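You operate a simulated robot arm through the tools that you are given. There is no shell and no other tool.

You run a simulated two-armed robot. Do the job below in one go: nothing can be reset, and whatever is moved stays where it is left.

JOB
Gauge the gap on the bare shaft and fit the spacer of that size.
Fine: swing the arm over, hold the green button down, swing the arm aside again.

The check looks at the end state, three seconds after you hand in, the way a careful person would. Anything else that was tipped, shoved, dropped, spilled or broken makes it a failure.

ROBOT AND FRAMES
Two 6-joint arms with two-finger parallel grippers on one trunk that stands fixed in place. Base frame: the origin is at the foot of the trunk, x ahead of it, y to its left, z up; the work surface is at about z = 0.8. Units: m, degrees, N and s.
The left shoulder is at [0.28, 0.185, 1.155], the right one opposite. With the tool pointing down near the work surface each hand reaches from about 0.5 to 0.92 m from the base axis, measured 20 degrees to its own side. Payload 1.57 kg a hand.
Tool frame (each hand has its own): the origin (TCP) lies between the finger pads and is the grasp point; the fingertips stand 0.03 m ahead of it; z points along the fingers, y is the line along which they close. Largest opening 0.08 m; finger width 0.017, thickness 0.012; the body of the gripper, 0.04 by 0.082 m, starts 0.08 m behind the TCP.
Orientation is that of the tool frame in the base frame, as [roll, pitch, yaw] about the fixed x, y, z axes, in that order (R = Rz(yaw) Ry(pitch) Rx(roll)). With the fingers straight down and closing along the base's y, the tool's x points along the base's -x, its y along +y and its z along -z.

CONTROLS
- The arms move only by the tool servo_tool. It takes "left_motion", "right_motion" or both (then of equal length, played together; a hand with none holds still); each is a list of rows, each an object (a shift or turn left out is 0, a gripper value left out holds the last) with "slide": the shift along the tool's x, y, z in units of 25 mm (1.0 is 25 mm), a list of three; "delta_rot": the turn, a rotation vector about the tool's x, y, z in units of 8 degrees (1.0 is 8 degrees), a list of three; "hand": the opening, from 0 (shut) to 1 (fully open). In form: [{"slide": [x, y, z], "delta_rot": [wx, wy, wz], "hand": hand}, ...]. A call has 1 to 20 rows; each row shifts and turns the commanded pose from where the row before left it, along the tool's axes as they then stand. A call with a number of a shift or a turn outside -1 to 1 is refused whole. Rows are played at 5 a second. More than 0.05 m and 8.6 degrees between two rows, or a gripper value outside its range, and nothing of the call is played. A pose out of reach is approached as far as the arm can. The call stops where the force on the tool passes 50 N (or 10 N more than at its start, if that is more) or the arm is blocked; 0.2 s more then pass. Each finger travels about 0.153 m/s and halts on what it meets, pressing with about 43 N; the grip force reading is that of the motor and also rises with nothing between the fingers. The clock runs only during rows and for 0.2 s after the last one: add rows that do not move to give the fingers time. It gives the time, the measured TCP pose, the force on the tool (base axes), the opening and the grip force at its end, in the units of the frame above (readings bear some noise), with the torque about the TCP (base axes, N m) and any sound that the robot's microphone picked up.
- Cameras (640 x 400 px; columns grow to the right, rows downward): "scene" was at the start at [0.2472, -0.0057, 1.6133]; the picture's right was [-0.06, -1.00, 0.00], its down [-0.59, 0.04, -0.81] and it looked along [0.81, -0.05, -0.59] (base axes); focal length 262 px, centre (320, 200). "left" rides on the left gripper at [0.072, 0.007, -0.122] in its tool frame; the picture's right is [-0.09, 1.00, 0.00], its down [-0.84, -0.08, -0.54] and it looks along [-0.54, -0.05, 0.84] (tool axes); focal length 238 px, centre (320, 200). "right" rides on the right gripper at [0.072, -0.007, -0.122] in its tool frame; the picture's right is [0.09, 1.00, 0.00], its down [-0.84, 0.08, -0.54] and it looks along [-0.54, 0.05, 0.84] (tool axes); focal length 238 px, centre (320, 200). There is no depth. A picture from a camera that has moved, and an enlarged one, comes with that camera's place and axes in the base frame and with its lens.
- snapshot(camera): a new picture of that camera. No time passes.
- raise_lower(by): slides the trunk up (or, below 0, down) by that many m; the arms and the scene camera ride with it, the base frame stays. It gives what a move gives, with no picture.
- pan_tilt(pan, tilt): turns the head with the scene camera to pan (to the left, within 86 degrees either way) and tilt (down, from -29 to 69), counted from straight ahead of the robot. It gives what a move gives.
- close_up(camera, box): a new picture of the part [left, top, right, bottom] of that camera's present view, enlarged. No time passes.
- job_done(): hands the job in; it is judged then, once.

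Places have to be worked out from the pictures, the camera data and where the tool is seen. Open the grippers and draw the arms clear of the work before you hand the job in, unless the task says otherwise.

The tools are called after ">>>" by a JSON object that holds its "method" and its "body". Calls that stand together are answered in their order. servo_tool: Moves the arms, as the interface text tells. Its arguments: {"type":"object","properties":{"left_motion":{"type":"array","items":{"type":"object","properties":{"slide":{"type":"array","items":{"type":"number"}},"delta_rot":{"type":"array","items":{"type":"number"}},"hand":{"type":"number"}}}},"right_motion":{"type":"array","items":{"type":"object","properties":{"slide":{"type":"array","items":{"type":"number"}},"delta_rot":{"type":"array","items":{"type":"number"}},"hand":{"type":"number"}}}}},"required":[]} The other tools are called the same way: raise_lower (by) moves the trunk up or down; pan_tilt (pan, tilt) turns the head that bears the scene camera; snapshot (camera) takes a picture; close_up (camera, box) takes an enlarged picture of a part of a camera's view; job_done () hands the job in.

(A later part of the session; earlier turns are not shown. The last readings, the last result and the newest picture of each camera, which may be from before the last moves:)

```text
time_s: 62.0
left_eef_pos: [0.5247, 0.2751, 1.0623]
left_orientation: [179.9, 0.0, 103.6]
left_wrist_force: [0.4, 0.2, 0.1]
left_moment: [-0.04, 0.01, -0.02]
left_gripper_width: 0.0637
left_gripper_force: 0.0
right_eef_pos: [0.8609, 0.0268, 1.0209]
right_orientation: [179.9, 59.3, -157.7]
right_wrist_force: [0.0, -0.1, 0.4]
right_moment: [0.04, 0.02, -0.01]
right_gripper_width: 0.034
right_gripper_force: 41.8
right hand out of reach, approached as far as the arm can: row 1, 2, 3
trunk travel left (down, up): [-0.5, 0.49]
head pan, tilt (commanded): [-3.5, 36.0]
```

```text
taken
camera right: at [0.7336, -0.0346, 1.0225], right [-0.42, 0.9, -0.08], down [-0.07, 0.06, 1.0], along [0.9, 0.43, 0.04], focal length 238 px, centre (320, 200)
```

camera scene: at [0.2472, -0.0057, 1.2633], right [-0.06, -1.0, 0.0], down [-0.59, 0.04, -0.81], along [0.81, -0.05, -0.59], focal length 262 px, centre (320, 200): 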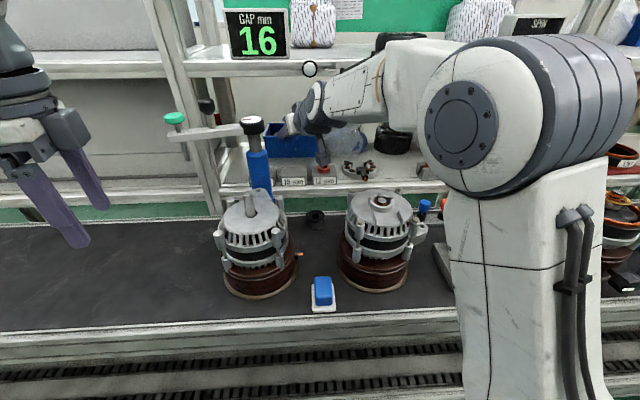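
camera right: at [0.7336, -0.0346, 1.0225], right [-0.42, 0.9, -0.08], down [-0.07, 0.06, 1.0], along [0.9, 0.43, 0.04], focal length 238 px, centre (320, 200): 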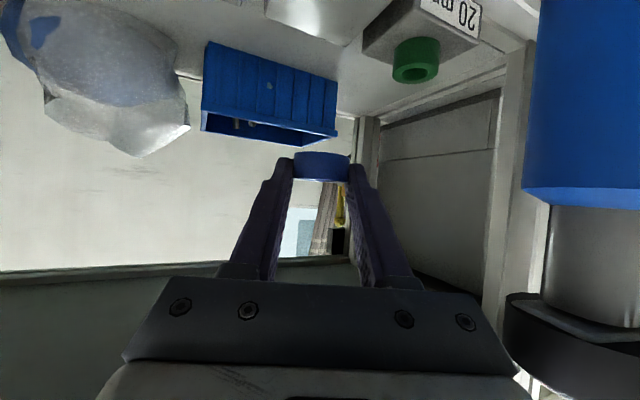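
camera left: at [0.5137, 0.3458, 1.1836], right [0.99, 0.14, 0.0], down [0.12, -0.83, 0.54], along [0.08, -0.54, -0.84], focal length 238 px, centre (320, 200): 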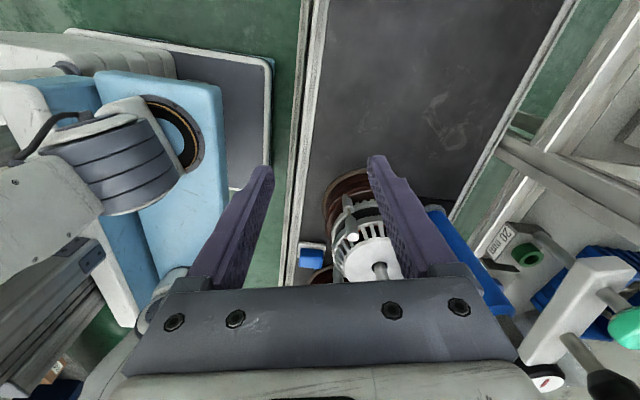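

The spacer is held and high enough to clear. I pull the hand back past the gauge post, keeping a few cm away from it.

>>> {"method": "servo_tool", "body": {"right_motion": [{"slide": [0.352, 0.29, -0.79]}, {"slide": [0.352, 0.29, -0.79]}, {"slide": [0.352, 0.29, -0.79]}, {"slide": [0.352, 0.29, -0.79]}, {"slide": [0.352, 0.29, -0.79]}, {"slide": [0.352, 0.29, -0.79]}, {"slide": [0.352, 0.29, -0.79]}, {"slide": [0.352, 0.29, -0.79]}, {}]}}

>>> {"method": "snapshot", "body": {"camera": "scene"}}

>>> {"method": "snapshot", "body": {"camera": "right"}}

>>> {"method": "snapshot", "body": {"camera": "left"}}

```text
time_s: 64.0
left_eef_pos: [0.5259, 0.2738, 1.0628]
left_orientation: [180.0, 0.0, 103.6]
left_wrist_force: [0.4, 0.1, 0.0]
left_moment: [0.05, -0.02, 0.04]
left_gripper_width: 0.0641
left_gripper_force: 0.1
right_eef_pos: [0.68, 0.0122, 1.0415]
right_orientation: [180.0, 59.4, -157.8]
right_wrist_force: [0.3, 0.4, -0.1]
right_moment: [-0.01, 0.02, 0.02]
right_gripper_width: 0.034
right_gripper_force: 41.6
trunk travel left (down, up): [-0.5, 0.49]
head pan, tilt (commanded): [-3.5, 36.0]
```

```text
taken
camera scene: at [0.2472, -0.0057, 1.2633], right [-0.06, -1.0, 0.0], down [-0.59, 0.04, -0.81], along [0.81, -0.05, -0.59], focal length 262 px, centre (320, 200)
```

scene: 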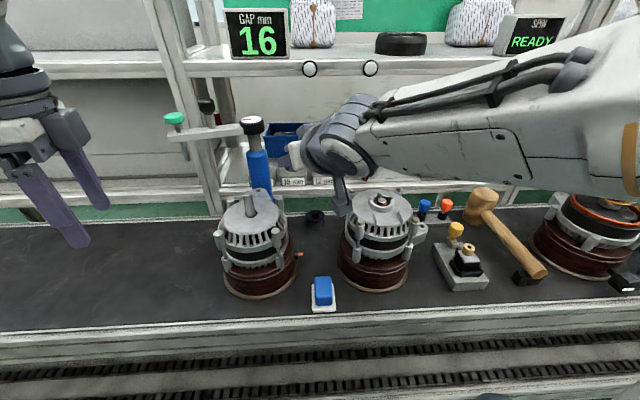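

```text
taken
camera right: at [0.5514, -0.0487, 1.0422], right [-0.42, 0.9, -0.08], down [-0.07, 0.06, 1.0], along [0.9, 0.43, 0.04], focal length 238 px, centre (320, 200)
```

right: 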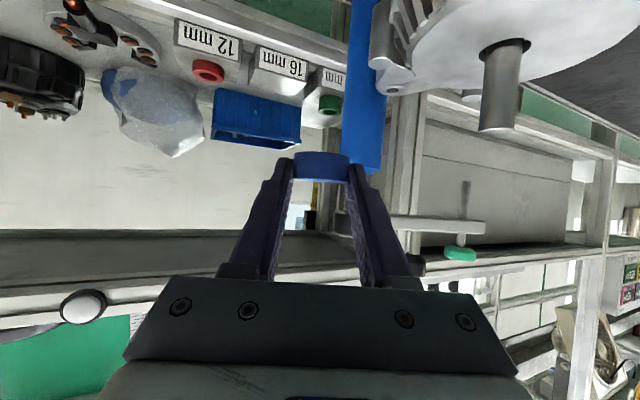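

```text
taken
camera left: at [0.5138, 0.3458, 1.1835], right [0.99, 0.14, 0.0], down [0.12, -0.83, 0.54], along [0.08, -0.54, -0.84], focal length 238 px, centre (320, 200)
```

left: 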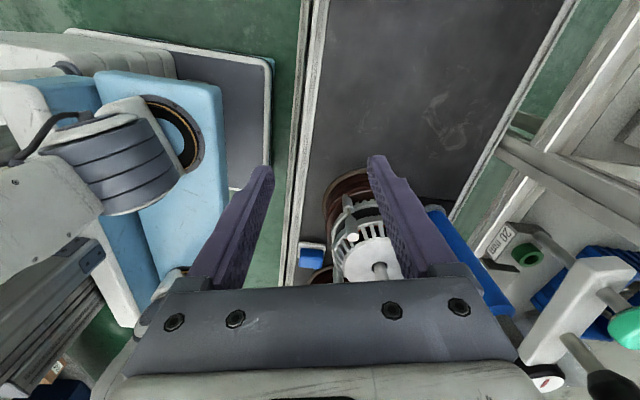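

The spacer is held level and clear. Before going over the shaft I re-aim the left hand's camera at the shaft from the side, to have a second view for placing.

>>> {"method": "servo_tool", "body": {"left_motion": [{"slide": [0, 1, 0], "hand": 1.0}, {"slide": [0, 1, 0]}, {"delta_rot": [0, -0.94, 0]}, {"delta_rot": [0, -0.94, 0]}, {"delta_rot": [0, -0.94, 0]}, {"delta_rot": [0, -0.94, 0]}, {}]}}

>>> {"method": "snapshot", "body": {"camera": "left"}}

>>> {"method": "snapshot", "body": {"camera": "scene"}}

```text
time_s: 65.6
left_eef_pos: [0.5741, 0.2874, 1.0619]
left_orientation: [180.0, 30.2, 103.6]
left_wrist_force: [-0.9, -0.1, -0.2]
left_moment: [0.01, -0.01, 0.0]
left_gripper_width: 0.08
left_gripper_force: 0.0
right_eef_pos: [0.6793, 0.0135, 1.0412]
right_orientation: [179.9, 59.4, -157.7]
right_wrist_force: [0.9, -0.2, -0.6]
right_moment: [0.0, -0.01, -0.02]
right_gripper_width: 0.034
right_gripper_force: 41.3
trunk travel left (down, up): [-0.5, 0.49]
head pan, tilt (commanded): [-3.5, 36.0]
```

```text
taken
camera left: at [0.5507, 0.4073, 1.1313], right [0.99, 0.16, 0.05], down [0.03, -0.46, 0.89], along [0.16, -0.88, -0.46], focal length 238 px, centre (320, 200)
```

left: 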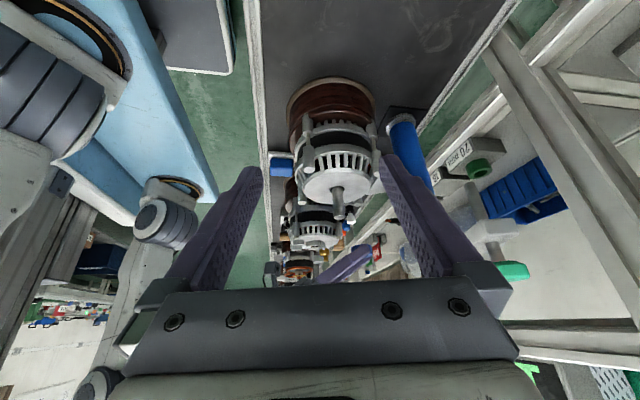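

```text
taken
camera scene: at [0.2472, -0.0057, 1.2633], right [-0.06, -1.0, 0.0], down [-0.59, 0.04, -0.81], along [0.81, -0.05, -0.59], focal length 262 px, centre (320, 200)
```

scene: 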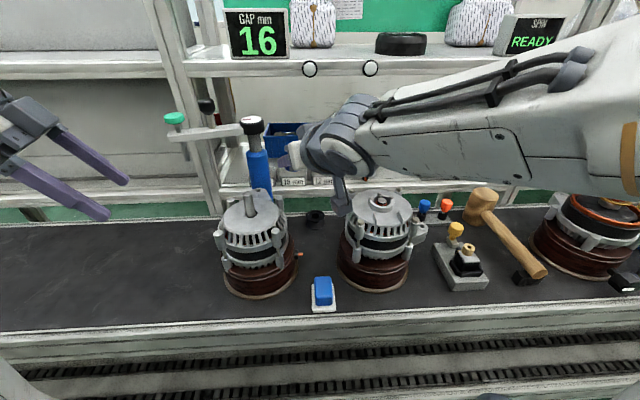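

The left camera now views the shaft from the side. I bring the spacer left toward a point just above the shaft, keeping it about 2 cm above the shaft tip.

>>> {"method": "servo_tool", "body": {"right_motion": [{"slide": [-0.1, 0.777, -0.145]}, {"slide": [-0.1, 0.777, -0.145]}, {"slide": [0, 0.777, -0.145]}, {"slide": [0, 0.777, -0.145]}, {}]}}

>>> {"method": "snapshot", "body": {"camera": "left"}}

>>> {"method": "snapshot", "body": {"camera": "scene"}}

>>> {"method": "snapshot", "body": {"camera": "right"}}

```text
time_s: 66.8
left_eef_pos: [0.5741, 0.2859, 1.0628]
left_orientation: [-179.8, 30.1, 103.6]
left_wrist_force: [0.5, 0.1, 0.7]
left_moment: [0.02, 0.03, -0.01]
left_gripper_width: 0.08
left_gripper_force: 0.0
right_eef_pos: [0.6411, 0.0789, 1.0519]
right_orientation: [180.0, 59.3, -157.7]
right_wrist_force: [-0.2, 0.7, 0.3]
right_moment: [0.02, -0.01, -0.01]
right_gripper_width: 0.0341
right_gripper_force: 41.9
trunk travel left (down, up): [-0.5, 0.49]
head pan, tilt (commanded): [-3.5, 36.0]
```

```text
taken
camera left: at [0.5507, 0.4072, 1.1316], right [0.99, 0.16, 0.05], down [0.03, -0.46, 0.89], along [0.16, -0.88, -0.46], focal length 238 px, centre (320, 200)
```

left: 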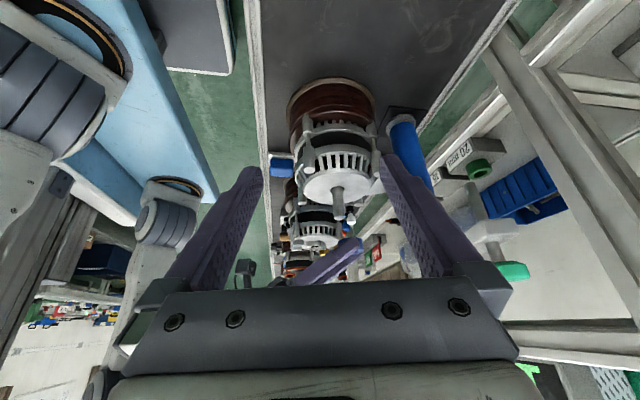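

```text
taken
camera scene: at [0.2472, -0.0057, 1.2633], right [-0.06, -1.0, 0.0], down [-0.59, 0.04, -0.81], along [0.81, -0.05, -0.59], focal length 262 px, centre (320, 200)
```

scene: 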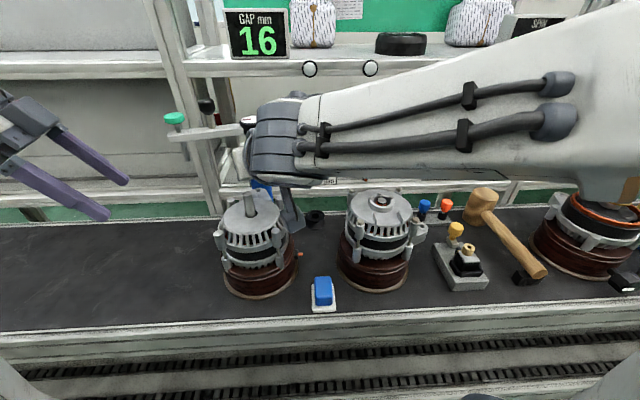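

```text
taken
camera right: at [0.5122, 0.0179, 1.0523], right [-0.42, 0.9, -0.08], down [-0.07, 0.06, 1.0], along [0.9, 0.43, 0.04], focal length 238 px, centre (320, 200)
```

right: 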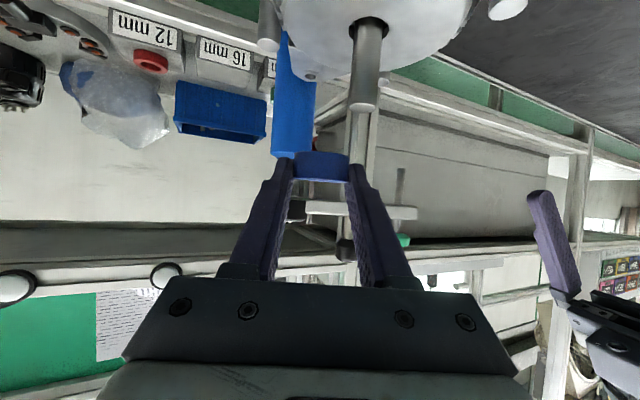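

The spacer is just short of the shaft. I zoom in from the three cameras to measure the remaining offset.

>>> {"method": "close_up", "body": {"camera": "right", "box": [250, 40, 430, 220]}}

>>> {"method": "close_up", "body": {"camera": "left", "box": [270, 110, 400, 280]}}

>>> {"method": "close_up", "body": {"camera": "scene", "box": [200, 130, 340, 260]}}

```text
2.22 times, centred on (340, 130) of right
camera zoom: at [0.5122, 0.0179, 1.0523], right [-0.42, 0.9, -0.08], down [-0.07, 0.06, 1.0], along [0.9, 0.43, 0.04], focal length 530 px, centre (276, 356)
```

zoom: 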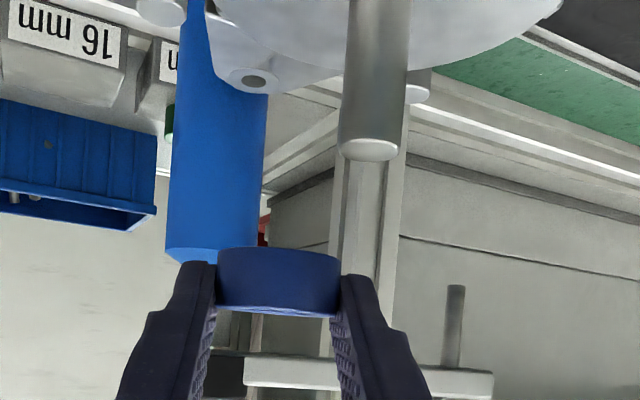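

```text
2.35 times, centred on (335, 195) of left
camera zoom: at [0.5507, 0.4072, 1.1316], right [0.99, 0.16, 0.05], down [0.03, -0.46, 0.89], along [0.16, -0.88, -0.46], focal length 561 px, centre (285, 212)
```

zoom: 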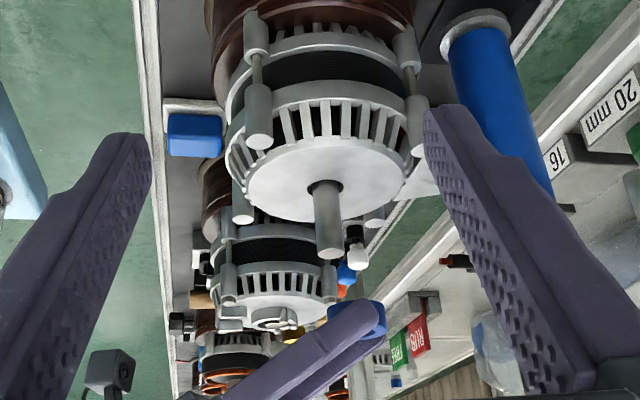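

```text
3.08 times, centred on (270, 195) of scene
camera zoom: at [0.2472, -0.0057, 1.2633], right [-0.06, -1.0, 0.0], down [-0.59, 0.04, -0.81], along [0.81, -0.05, -0.59], focal length 805 px, centre (474, 215)
```

zoom: 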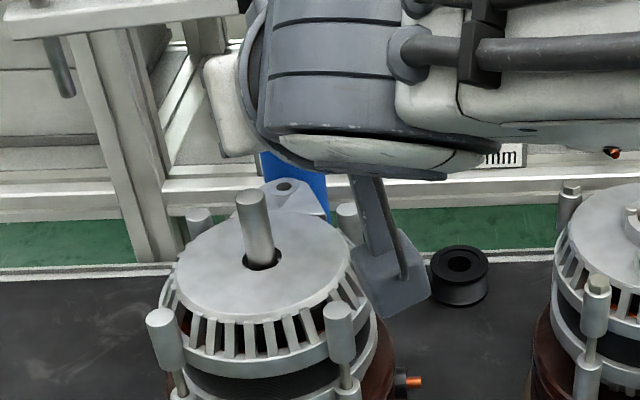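

The right camera puts the shaft (−13.7, +16.7) mm from the spacer centre, in line with my absolute estimate. I shift by that amount, still about 3 cm above the tip, and measure again.

>>> {"method": "servo_tool", "body": {"right_motion": [{"slide": [0.06, 0.426, -0.1]}, {"slide": [0.06, 0.426, -0.1]}, {}]}}

>>> {"method": "close_up", "body": {"camera": "right", "box": [250, 40, 400, 220]}}

>>> {"method": "close_up", "body": {"camera": "left", "box": [280, 150, 390, 270]}}

>>> {"method": "snapshot", "body": {"camera": "scene"}}

```text
time_s: 67.6
left_eef_pos: [0.5734, 0.2865, 1.0618]
left_orientation: [179.9, 30.1, 103.7]
left_wrist_force: [-0.5, -0.6, 0.4]
left_moment: [-0.01, -0.04, 0.0]
left_gripper_width: 0.08
left_gripper_force: 0.0
right_eef_pos: [0.6251, 0.0977, 1.0504]
right_orientation: [179.9, 59.4, -157.7]
right_wrist_force: [0.7, -0.2, -0.6]
right_moment: [-0.03, -0.01, -0.02]
right_gripper_width: 0.0338
right_gripper_force: 41.2
trunk travel left (down, up): [-0.5, 0.49]
head pan, tilt (commanded): [-3.5, 36.0]
```

```text
2.22 times, centred on (325, 130) of right
camera zoom: at [0.4977, 0.0364, 1.0518], right [-0.42, 0.9, -0.08], down [-0.07, 0.06, 1.0], along [0.9, 0.43, 0.04], focal length 530 px, centre (309, 356)
```

zoom: 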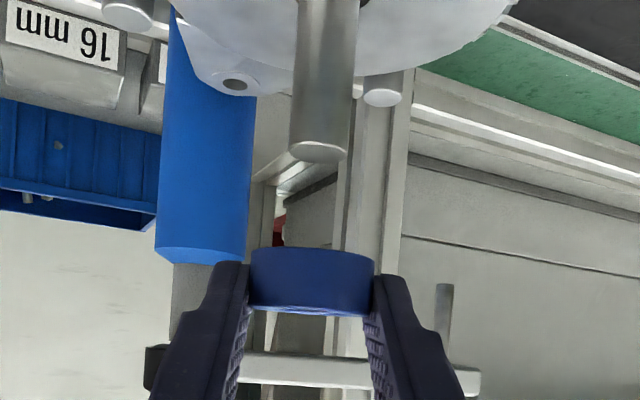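

```text
3.33 times, centred on (335, 210) of left
camera zoom: at [0.5507, 0.4072, 1.1316], right [0.99, 0.16, 0.05], down [0.03, -0.46, 0.89], along [0.16, -0.88, -0.46], focal length 794 px, centre (270, 167)
```

zoom: 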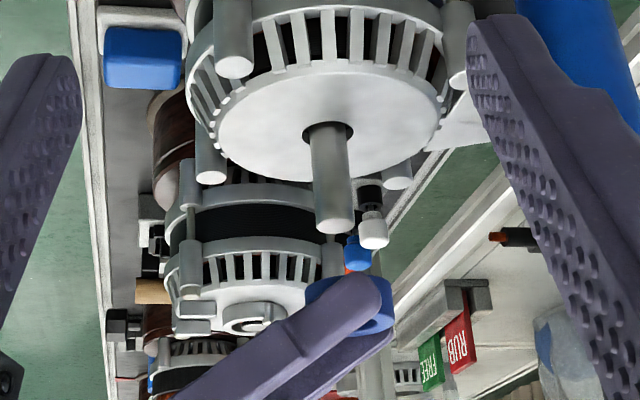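

```text
taken
camera scene: at [0.2472, -0.0057, 1.2633], right [-0.06, -1.0, 0.0], down [-0.59, 0.04, -0.81], along [0.81, -0.05, -0.59], focal length 262 px, centre (320, 200)
```

scene: 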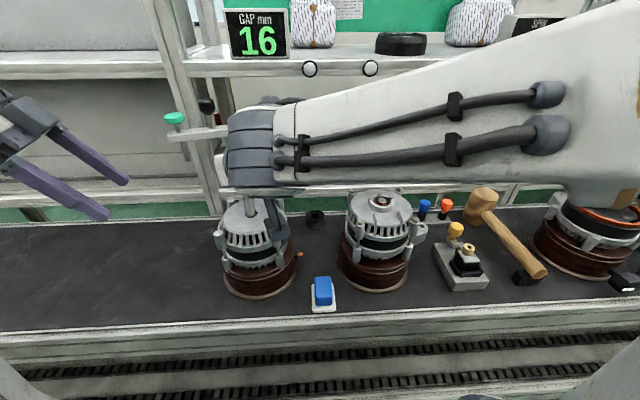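

Lateral alignment from the right camera is within about 1 mm. I zoom further on the left camera to check fore–aft alignment of spacer and shaft.

>>> {"method": "close_up", "body": {"camera": "left", "box": [310, 185, 370, 245]}}

>>> {"method": "close_up", "body": {"camera": "right", "box": [285, 60, 365, 200]}}

```text
6.67 times, centred on (340, 215) of left
camera zoom: at [0.5507, 0.4072, 1.1316], right [0.99, 0.16, 0.05], down [0.03, -0.46, 0.89], along [0.16, -0.88, -0.46], focal length 1589 px, centre (187, 100)
```

zoom: 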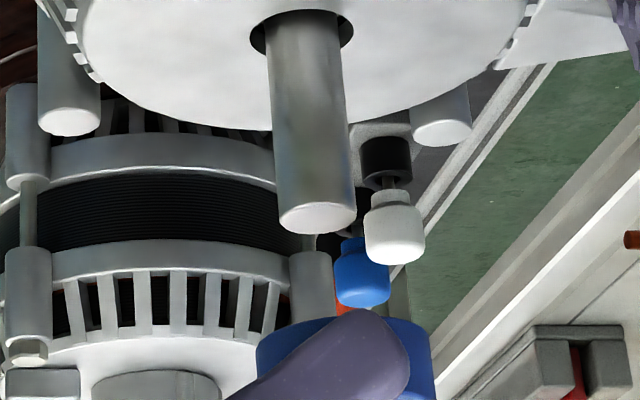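

```text
2.86 times, centred on (325, 130) of right
camera zoom: at [0.4977, 0.0364, 1.0518], right [-0.42, 0.9, -0.08], down [-0.07, 0.06, 1.0], along [0.9, 0.43, 0.04], focal length 681 px, centre (306, 400)
```

zoom: 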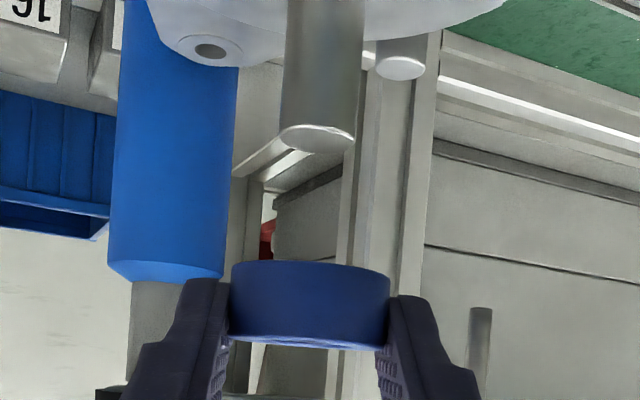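

Combining both views, the spacer needs to shift about (−2.6, −1.8) mm; its bottom is 29 mm above the shaft tip. I make that shift, lower 20 mm, and measure again.

>>> {"method": "servo_tool", "body": {"right_motion": [{"slide": [0.063, -0.027, -0.106]}, {"slide": [0.344, 0, 0.204]}, {"slide": [0.344, 0, 0.204]}, {}]}}

>>> {"method": "close_up", "body": {"camera": "left", "box": [310, 185, 370, 245]}}

>>> {"method": "close_up", "body": {"camera": "right", "box": [285, 60, 365, 200]}}

>>> {"method": "close_up", "body": {"camera": "scene", "box": [200, 130, 320, 260]}}

```text
time_s: 68.6
left_eef_pos: [0.5726, 0.2869, 1.0627]
left_orientation: [-179.9, 30.2, 103.5]
left_wrist_force: [-0.4, -0.1, 0.0]
left_moment: [0.0, 0.01, 0.0]
left_gripper_width: 0.0801
left_gripper_force: 0.0
right_eef_pos: [0.6254, 0.0956, 1.0309]
right_orientation: [179.8, 59.5, -157.8]
right_wrist_force: [0.0, 0.4, -0.8]
right_moment: [0.0, 0.03, -0.02]
right_gripper_width: 0.0341
right_gripper_force: 41.8
trunk travel left (down, up): [-0.5, 0.49]
head pan, tilt (commanded): [-3.5, 36.0]
```

```text
6.67 times, centred on (340, 215) of left
camera zoom: at [0.5507, 0.4072, 1.1316], right [0.99, 0.16, 0.05], down [0.03, -0.46, 0.89], along [0.16, -0.88, -0.46], focal length 1589 px, centre (187, 100)
```

zoom: 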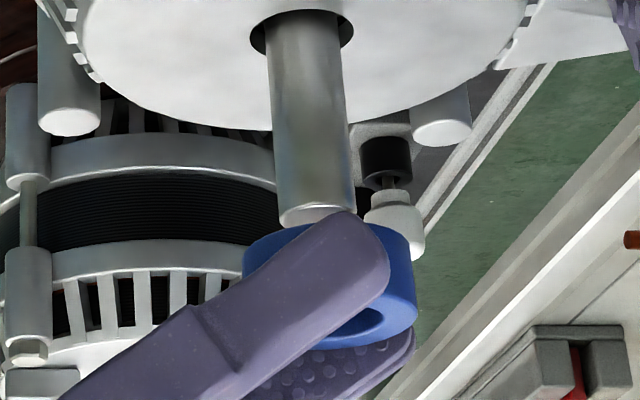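

```text
2.86 times, centred on (325, 130) of right
camera zoom: at [0.4963, 0.0353, 1.0313], right [-0.42, 0.9, -0.08], down [-0.07, 0.06, 1.0], along [0.9, 0.43, 0.04], focal length 681 px, centre (306, 400)
```

zoom: 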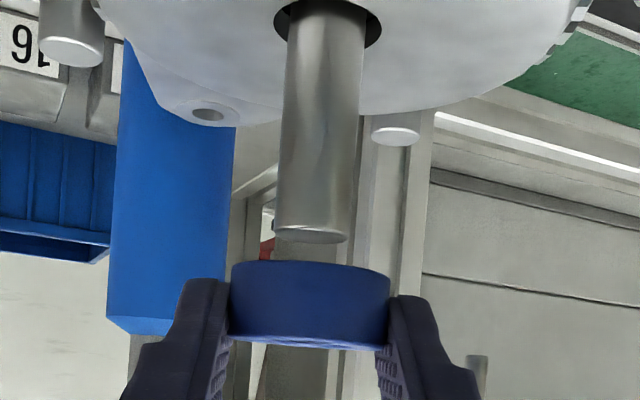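

```text
3.08 times, centred on (260, 195) of scene
camera zoom: at [0.2472, -0.0057, 1.2633], right [-0.06, -1.0, 0.0], down [-0.59, 0.04, -0.81], along [0.81, -0.05, -0.59], focal length 805 px, centre (505, 215)
```

zoom: 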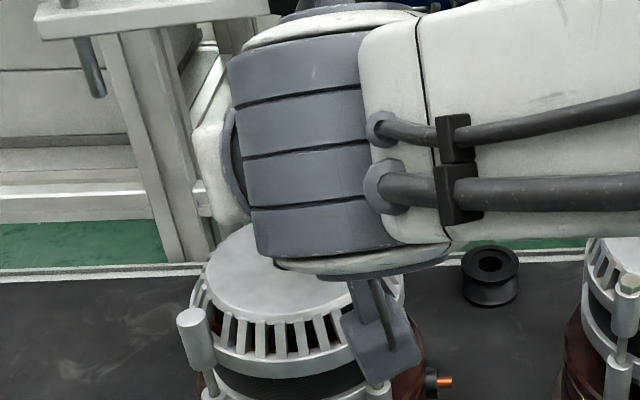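

Remaining offset is about (1.2, 1.6) mm. I correct that and lower 14 mm so the spacer just passes over the shaft tip, watching the force.

>>> {"method": "servo_tool", "body": {"right_motion": [{"slide": [0.035, -0.041, -0.059]}, {"slide": [0.12, 0, 0.071]}, {"slide": [0.12, 0, 0.071]}, {"slide": [0.12, 0, 0.071]}, {"slide": [0.12, 0, 0.071]}, {}]}}

>>> {"method": "close_up", "body": {"camera": "left", "box": [310, 185, 370, 245]}}

>>> {"method": "close_up", "body": {"camera": "right", "box": [285, 60, 365, 200]}}

```text
time_s: 70.0
left_eef_pos: [0.5733, 0.2863, 1.0629]
left_orientation: [-179.9, 30.0, 103.6]
left_wrist_force: [-0.5, -0.3, 0.1]
left_moment: [-0.02, -0.04, -0.01]
left_gripper_width: 0.08
left_gripper_force: 0.1
right_eef_pos: [0.6233, 0.0947, 1.0158]
right_orientation: [180.0, 59.3, -157.7]
right_wrist_force: [-0.6, -0.3, -0.6]
right_moment: [0.0, 0.04, -0.02]
right_gripper_width: 0.0339
right_gripper_force: 41.7
trunk travel left (down, up): [-0.5, 0.49]
head pan, tilt (commanded): [-3.5, 36.0]
```

```text
6.67 times, centred on (340, 215) of left
camera zoom: at [0.5507, 0.4072, 1.1316], right [0.99, 0.16, 0.05], down [0.03, -0.46, 0.89], along [0.16, -0.88, -0.46], focal length 1589 px, centre (187, 100)
```

zoom: 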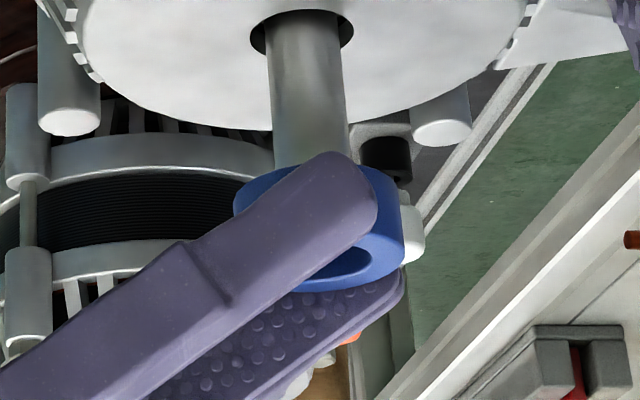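

```text
2.86 times, centred on (325, 130) of right
camera zoom: at [0.4955, 0.0341, 1.0176], right [-0.42, 0.9, -0.08], down [-0.07, 0.06, 1.0], along [0.9, 0.43, 0.04], focal length 681 px, centre (306, 400)
```

zoom: 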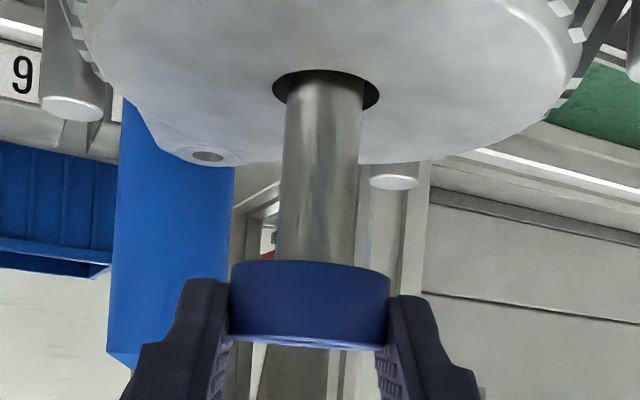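

The spacer slid over the shaft tip with no force, aligned within half a millimetre in both views. I lower it another 30 mm down the shaft.

>>> {"method": "servo_tool", "body": {"right_motion": [{"slide": [0.172, 0, 0.102]}, {"slide": [0.172, 0, 0.102]}, {"slide": [0.172, 0, 0.102]}, {"slide": [0.172, 0, 0.102]}, {"slide": [0.172, 0, 0.102]}, {"slide": [0.172, 0, 0.102]}, {}]}}

>>> {"method": "close_up", "body": {"camera": "left", "box": [300, 155, 370, 235]}}

>>> {"method": "close_up", "body": {"camera": "right", "box": [270, 60, 380, 200]}}

>>> {"method": "snapshot", "body": {"camera": "scene"}}

```text
time_s: 71.6
left_eef_pos: [0.5723, 0.287, 1.0633]
left_orientation: [-180.0, 30.0, 103.7]
left_wrist_force: [0.1, 0.7, 0.5]
left_moment: [-0.01, 0.01, 0.02]
left_gripper_width: 0.08
left_gripper_force: 0.1
right_eef_pos: [0.6239, 0.0955, 0.9865]
right_orientation: [179.9, 59.5, -157.6]
right_wrist_force: [0.2, 0.0, -1.0]
right_moment: [0.0, 0.0, -0.06]
right_gripper_width: 0.0339
right_gripper_force: 41.7
trunk travel left (down, up): [-0.5, 0.49]
head pan, tilt (commanded): [-3.5, 36.0]
```

```text
5.00 times, centred on (335, 195) of left
camera zoom: at [0.5507, 0.4072, 1.1316], right [0.99, 0.16, 0.05], down [0.03, -0.46, 0.89], along [0.16, -0.88, -0.46], focal length 1192 px, centre (245, 225)
```

zoom: 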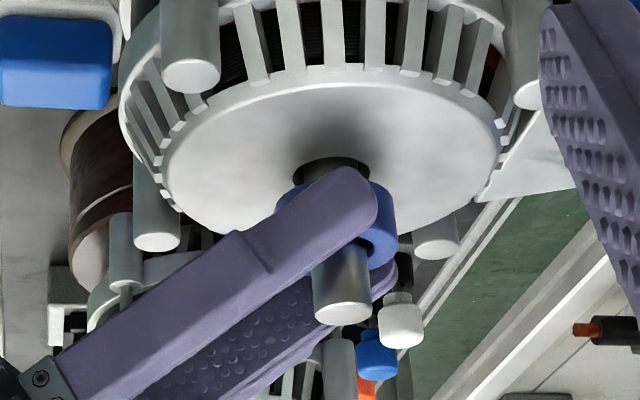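

```text
2.86 times, centred on (325, 130) of right
camera zoom: at [0.4955, 0.0345, 0.9878], right [-0.42, 0.9, -0.08], down [-0.07, 0.06, 1.0], along [0.9, 0.43, 0.04], focal length 681 px, centre (306, 400)
```

zoom: 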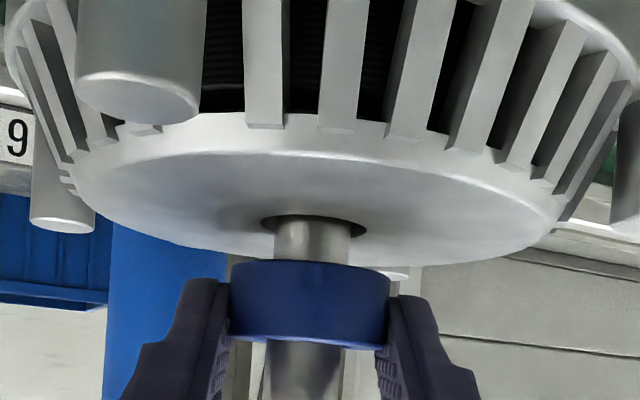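

```text
taken
camera scene: at [0.2472, -0.0057, 1.2633], right [-0.06, -1.0, 0.0], down [-0.59, 0.04, -0.81], along [0.81, -0.05, -0.59], focal length 262 px, centre (320, 200)
```

scene: 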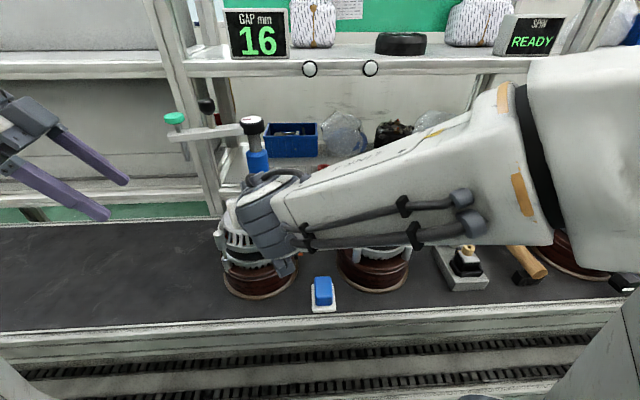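

The spacer is on the shaft with the shaft tip through it and no force. I continue down in 2 mm steps until it nears the face, watching for contact force.

>>> {"method": "servo_tool", "body": {"right_motion": [{"slide": [0.069, 0, 0.041]}, {"slide": [0.069, 0, 0.041]}, {"slide": [0.069, 0, 0.041]}, {"slide": [0.069, 0, 0.041]}, {}]}}

>>> {"method": "close_up", "body": {"camera": "right", "box": [270, 60, 380, 200]}}

>>> {"method": "close_up", "body": {"camera": "left", "box": [300, 155, 370, 235]}}

```text
time_s: 72.8
left_eef_pos: [0.5738, 0.2853, 1.0623]
left_orientation: [-179.9, 30.2, 103.6]
left_wrist_force: [-0.2, 0.5, -0.6]
left_moment: [0.0, 0.01, 0.01]
left_gripper_width: 0.08
left_gripper_force: 0.0
right_eef_pos: [0.623, 0.0936, 0.9799]
right_orientation: [179.9, 59.4, -157.6]
right_wrist_force: [0.0, -0.1, -0.7]
right_moment: [0.0, 0.03, 0.0]
right_gripper_width: 0.0337
right_gripper_force: 41.7
trunk travel left (down, up): [-0.5, 0.49]
head pan, tilt (commanded): [-3.5, 36.0]
```

```text
2.86 times, centred on (325, 130) of right
camera zoom: at [0.4948, 0.034, 0.9803], right [-0.42, 0.9, -0.08], down [-0.07, 0.06, 1.0], along [0.9, 0.43, 0.04], focal length 681 px, centre (306, 400)
```

zoom: 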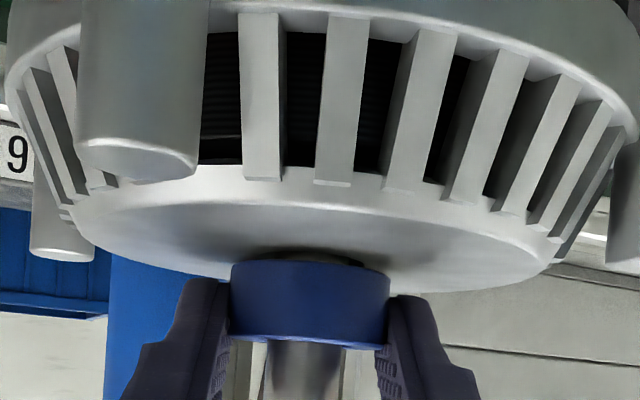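

```text
5.00 times, centred on (335, 195) of left
camera zoom: at [0.5507, 0.4072, 1.1316], right [0.99, 0.16, 0.05], down [0.03, -0.46, 0.89], along [0.16, -0.88, -0.46], focal length 1192 px, centre (245, 225)
```

zoom: 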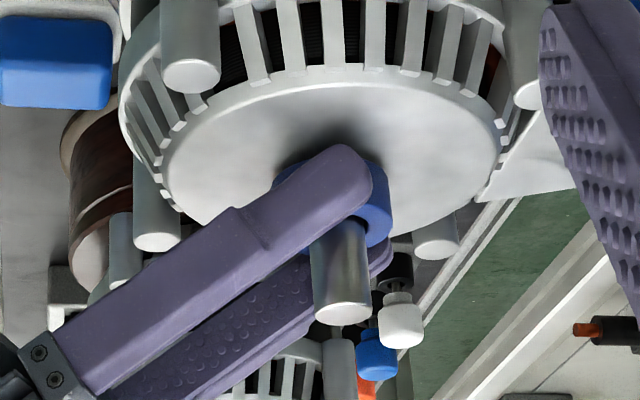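

About 3 mm remains to the face. I go down in 1 mm steps and check force.

>>> {"method": "servo_tool", "body": {"right_motion": [{"slide": [0.035, 0, 0.021]}, {"slide": [0.035, 0, 0.021]}, {"slide": [0.035, 0, 0.021]}, {}]}}

>>> {"method": "close_up", "body": {"camera": "right", "box": [280, 100, 370, 180]}}

>>> {"method": "close_up", "body": {"camera": "left", "box": [310, 170, 360, 230]}}

```text
time_s: 73.8
left_eef_pos: [0.5734, 0.2864, 1.0642]
left_orientation: [180.0, 30.1, 103.6]
left_wrist_force: [0.4, -0.7, -0.4]
left_moment: [0.0, 0.0, 0.02]
left_gripper_width: 0.08
left_gripper_force: 0.1
right_eef_pos: [0.6223, 0.0964, 0.9779]
right_orientation: [179.9, 59.4, -157.7]
right_wrist_force: [-0.2, 0.1, -0.7]
right_moment: [-0.01, -0.01, 0.0]
right_gripper_width: 0.0338
right_gripper_force: 42.0
trunk travel left (down, up): [-0.5, 0.49]
head pan, tilt (commanded): [-3.5, 36.0]
```

```text
5.00 times, centred on (325, 140) of right
camera zoom: at [0.4959, 0.0344, 0.9782], right [-0.42, 0.9, -0.08], down [-0.07, 0.06, 1.0], along [0.9, 0.43, 0.04], focal length 1192 px, centre (295, 500)
```

zoom: 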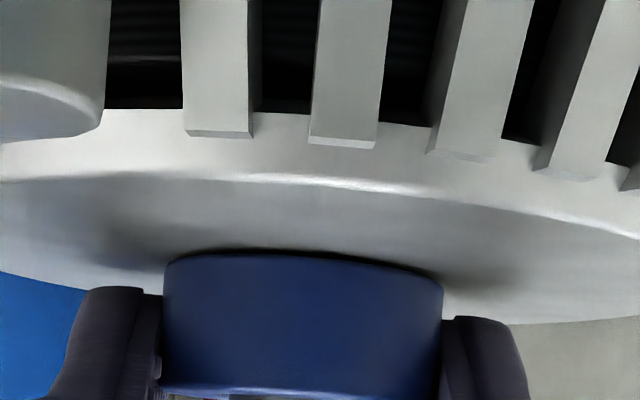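

```text
6.67 times, centred on (335, 200) of left
camera zoom: at [0.5507, 0.4072, 1.1316], right [0.99, 0.16, 0.05], down [0.03, -0.46, 0.89], along [0.16, -0.88, -0.46], focal length 1589 px, centre (220, 200)
```

zoom: 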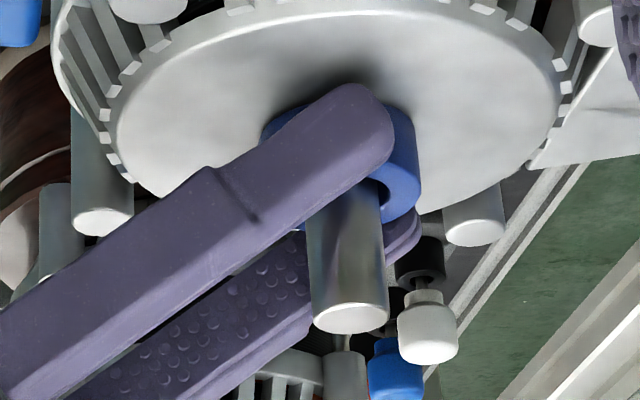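

The spacer is almost on the face; the fingers stay ~3 mm above it. I keep lowering in 1 mm steps until contact shows in the force.

>>> {"method": "servo_tool", "body": {"right_motion": [{"slide": [0.035, 0, 0.021]}, {"slide": [0.035, 0, 0.021]}, {}]}}

>>> {"method": "close_up", "body": {"camera": "right", "box": [280, 100, 370, 180]}}

```text
time_s: 74.6
left_eef_pos: [0.574, 0.2862, 1.064]
left_orientation: [-180.0, 30.1, 103.5]
left_wrist_force: [0.2, -1.2, -0.2]
left_moment: [0.01, -0.02, 0.0]
left_gripper_width: 0.0799
left_gripper_force: 0.2
right_eef_pos: [0.6224, 0.0944, 0.9771]
right_orientation: [179.8, 59.6, -157.7]
right_wrist_force: [3.6, 3.9, 14.1]
right_moment: [0.08, -0.25, 0.09]
right_gripper_width: 0.0337
right_gripper_force: 41.8
trunk travel left (down, up): [-0.5, 0.49]
head pan, tilt (commanded): [-3.5, 36.0]
```

```text
5.00 times, centred on (325, 140) of right
camera zoom: at [0.495, 0.0339, 0.9769], right [-0.42, 0.9, -0.08], down [-0.07, 0.05, 1.0], along [0.9, 0.43, 0.04], focal length 1192 px, centre (295, 500)
```

zoom: 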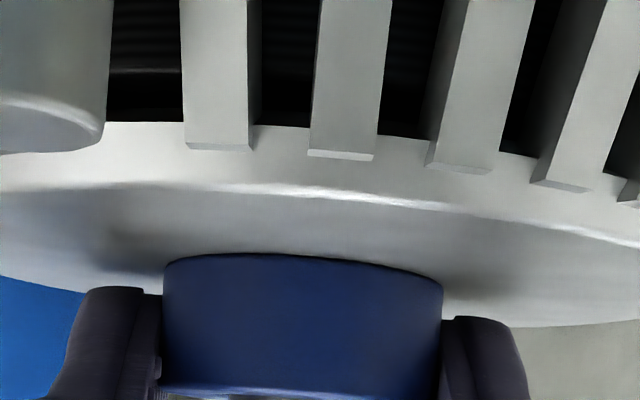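

Contact at 14 N: the spacer is seated on the face. I ease off a little under 1 mm and open the fingers.

>>> {"method": "servo_tool", "body": {"right_motion": [{"slide": [-0.028, 0, -0.017]}, {}, {"hand": 0.5}, {"hand": 0.6}, {"hand": 0.75}, {}]}}

>>> {"method": "close_up", "body": {"camera": "right", "box": [260, 80, 390, 200]}}

>>> {"method": "close_up", "body": {"camera": "left", "box": [310, 170, 360, 230]}}

```text
time_s: 76.0
left_eef_pos: [0.5736, 0.2869, 1.0624]
left_orientation: [-180.0, 30.1, 103.5]
left_wrist_force: [-0.1, -0.2, 0.3]
left_moment: [0.02, -0.03, -0.03]
left_gripper_width: 0.0799
left_gripper_force: 0.1
right_eef_pos: [0.6212, 0.0952, 0.9765]
right_orientation: [179.8, 59.5, -157.5]
right_wrist_force: [-9.9, 11.9, 16.7]
right_moment: [-0.01, -0.28, 0.18]
right_gripper_width: 0.0466
right_gripper_force: 0.0
trunk travel left (down, up): [-0.5, 0.49]
head pan, tilt (commanded): [-3.5, 36.0]
```

```text
3.33 times, centred on (325, 140) of right
camera zoom: at [0.4935, 0.0345, 0.9771], right [-0.42, 0.9, -0.08], down [-0.07, 0.05, 1.0], along [0.9, 0.43, 0.04], focal length 794 px, centre (303, 400)
```

zoom: 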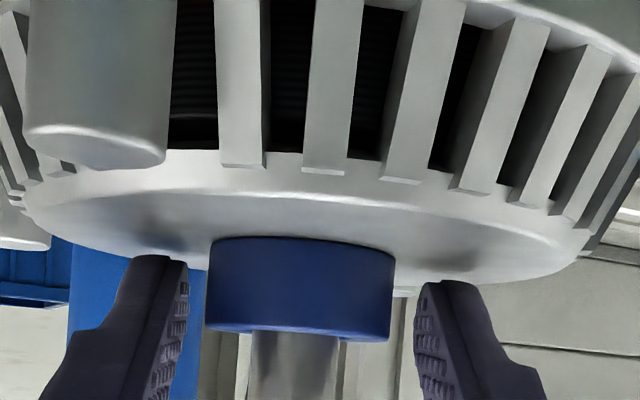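

```text
6.67 times, centred on (335, 200) of left
camera zoom: at [0.5497, 0.4078, 1.1319], right [0.99, 0.16, 0.05], down [0.03, -0.46, 0.89], along [0.16, -0.88, -0.46], focal length 1589 px, centre (220, 200)
```

zoom: 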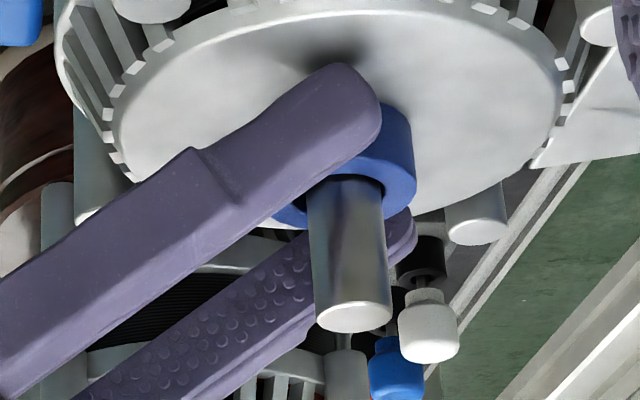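

Opening stopped at 46.6 mm and there is a side force of about 15 N, so the right-hand finger seems to push on something (perhaps the front-right bolt). I look at the full views before doing anything else.

>>> {"method": "snapshot", "body": {"camera": "right"}}

>>> {"method": "snapshot", "body": {"camera": "left"}}

>>> {"method": "close_up", "body": {"camera": "scene", "box": [200, 150, 340, 310]}}

>>> {"method": "close_up", "body": {"camera": "left", "box": [250, 130, 390, 290]}}

```text
taken
camera right: at [0.4935, 0.0345, 0.9771], right [-0.42, 0.9, -0.08], down [-0.07, 0.05, 1.0], along [0.9, 0.43, 0.04], focal length 238 px, centre (320, 200)
```

right: 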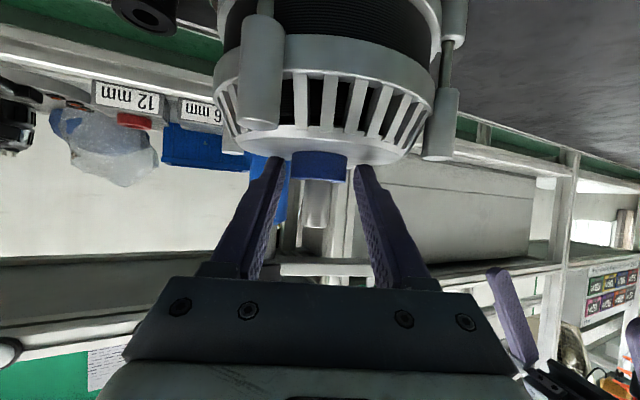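

```text
taken
camera left: at [0.5497, 0.4078, 1.1319], right [0.99, 0.16, 0.05], down [0.03, -0.46, 0.89], along [0.16, -0.88, -0.46], focal length 238 px, centre (320, 200)
```

left: 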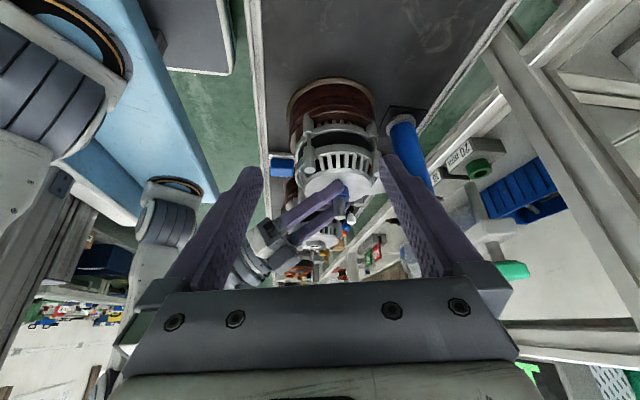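

```text
2.50 times, centred on (270, 230) of scene
camera zoom: at [0.2461, -0.0051, 1.2636], right [-0.06, -1.0, 0.0], down [-0.59, 0.04, -0.81], along [0.81, -0.05, -0.59], focal length 654 px, centre (445, 125)
```

zoom: 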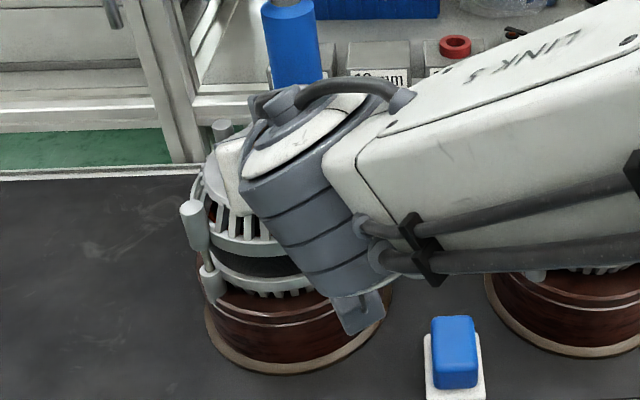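

```text
2.50 times, centred on (320, 210) of left
camera zoom: at [0.5497, 0.4078, 1.1319], right [0.99, 0.16, 0.05], down [0.03, -0.46, 0.89], along [0.16, -0.88, -0.46], focal length 596 px, centre (320, 175)
```

zoom: 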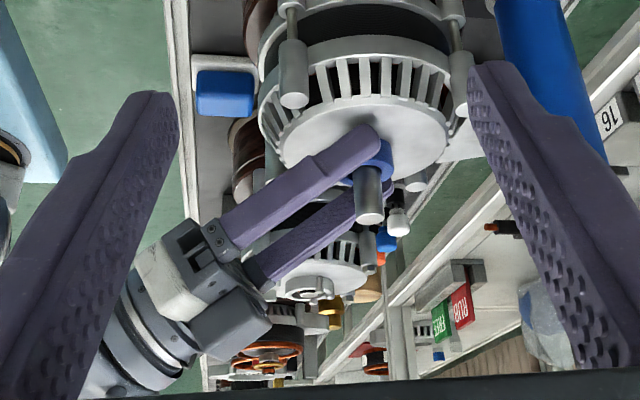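

The spacer is free and seated; the side force is just the fingertips dragging on the alternator face as they opened. I raise the hand 4 mm straight up to unload and finish opening.

>>> {"method": "servo_tool", "body": {"right_motion": [{"slide": [-0.069, 0, -0.041]}, {"slide": [-0.069, 0, -0.041]}, {"hand": 0.75}, {}]}}

>>> {"method": "close_up", "body": {"camera": "right", "box": [240, 60, 400, 220]}}

>>> {"method": "close_up", "body": {"camera": "left", "box": [290, 150, 370, 240]}}

```text
time_s: 77.0
left_eef_pos: [0.573, 0.2872, 1.0628]
left_orientation: [180.0, 30.1, 103.5]
left_wrist_force: [0.6, 0.1, 0.8]
left_moment: [-0.01, 0.01, 0.01]
left_gripper_width: 0.0802
left_gripper_force: 0.2
right_eef_pos: [0.6216, 0.0953, 0.9799]
right_orientation: [180.0, 59.4, -157.6]
right_wrist_force: [-0.5, 0.6, -0.3]
right_moment: [0.0, -0.01, 0.0]
right_gripper_width: 0.06
right_gripper_force: 0.0
trunk travel left (down, up): [-0.5, 0.49]
head pan, tilt (commanded): [-3.5, 36.0]
```

```text
2.50 times, centred on (320, 140) of right
camera zoom: at [0.4942, 0.0333, 0.9793], right [-0.42, 0.9, -0.08], down [-0.06, 0.06, 1.0], along [0.9, 0.43, 0.03], focal length 596 px, centre (320, 350)
```

zoom: 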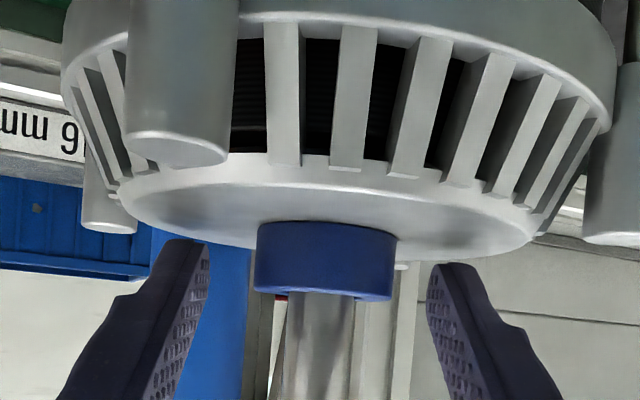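

```text
4.44 times, centred on (330, 195) of left
camera zoom: at [0.5507, 0.4072, 1.1315], right [0.99, 0.16, 0.05], down [0.03, -0.46, 0.89], along [0.16, -0.88, -0.46], focal length 1059 px, centre (276, 222)
```

zoom: 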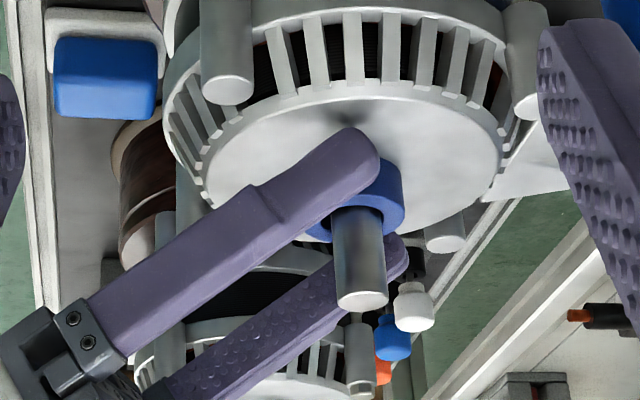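

The hand is unloaded (zero force) and open; the spacer sits flat on the face. I back the fingers out along the tool axis.

>>> {"method": "servo_tool", "body": {"right_motion": [{"slide": [0, 0, -0.9]}, {"slide": [0, 0, -0.9]}, {"slide": [0, 0, -0.9]}, {}]}}

>>> {"method": "snapshot", "body": {"camera": "right"}}

>>> {"method": "close_up", "body": {"camera": "left", "box": [270, 130, 380, 280]}}

>>> {"method": "snapshot", "body": {"camera": "scene"}}

```text
time_s: 78.0
left_eef_pos: [0.5727, 0.2862, 1.0628]
left_orientation: [-180.0, 30.1, 103.6]
left_wrist_force: [0.9, -0.3, 0.0]
left_moment: [-0.01, 0.01, -0.01]
left_gripper_width: 0.0801
left_gripper_force: 0.2
right_eef_pos: [0.5694, 0.073, 1.0131]
right_orientation: [179.9, 59.3, -157.6]
right_wrist_force: [-0.8, -0.3, 0.9]
right_moment: [-0.02, 0.0, 0.02]
right_gripper_width: 0.0598
right_gripper_force: 0.0
trunk travel left (down, up): [-0.5, 0.49]
head pan, tilt (commanded): [-3.5, 36.0]
```

```text
taken
camera right: at [0.441, 0.0122, 1.0146], right [-0.42, 0.9, -0.08], down [-0.07, 0.06, 1.0], along [0.9, 0.43, 0.04], focal length 238 px, centre (320, 200)
```

right: 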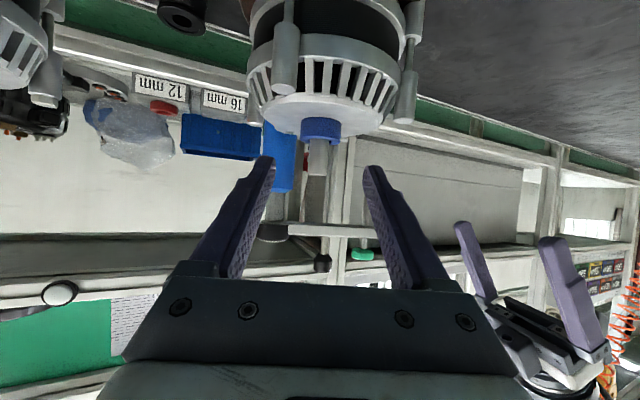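

```text
2.67 times, centred on (325, 205) of left
camera zoom: at [0.5507, 0.4073, 1.1316], right [0.99, 0.16, 0.05], down [0.03, -0.46, 0.89], along [0.16, -0.88, -0.46], focal length 636 px, centre (307, 187)
```

zoom: 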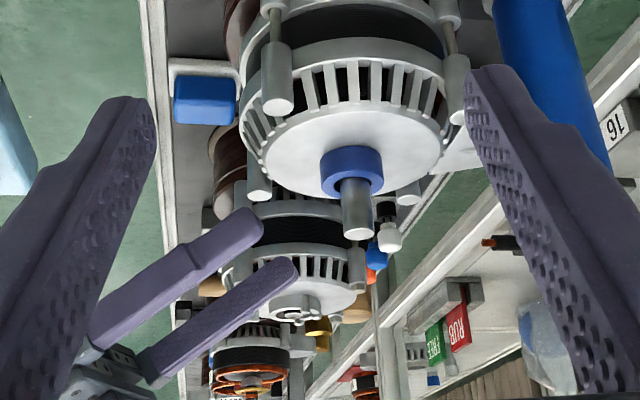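

```text
taken
camera scene: at [0.2472, -0.0056, 1.2633], right [-0.06, -1.0, 0.0], down [-0.59, 0.04, -0.81], along [0.81, -0.05, -0.59], focal length 262 px, centre (320, 200)
```

scene: 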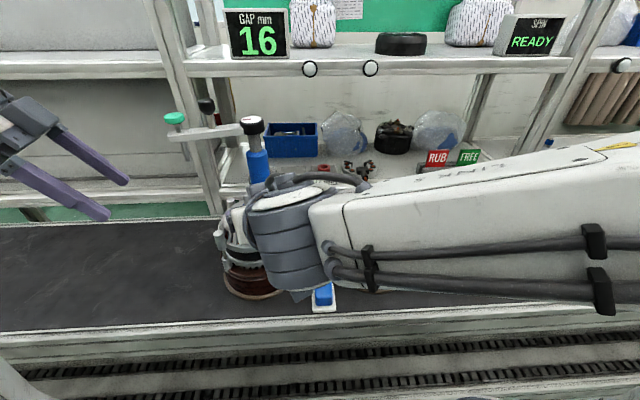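

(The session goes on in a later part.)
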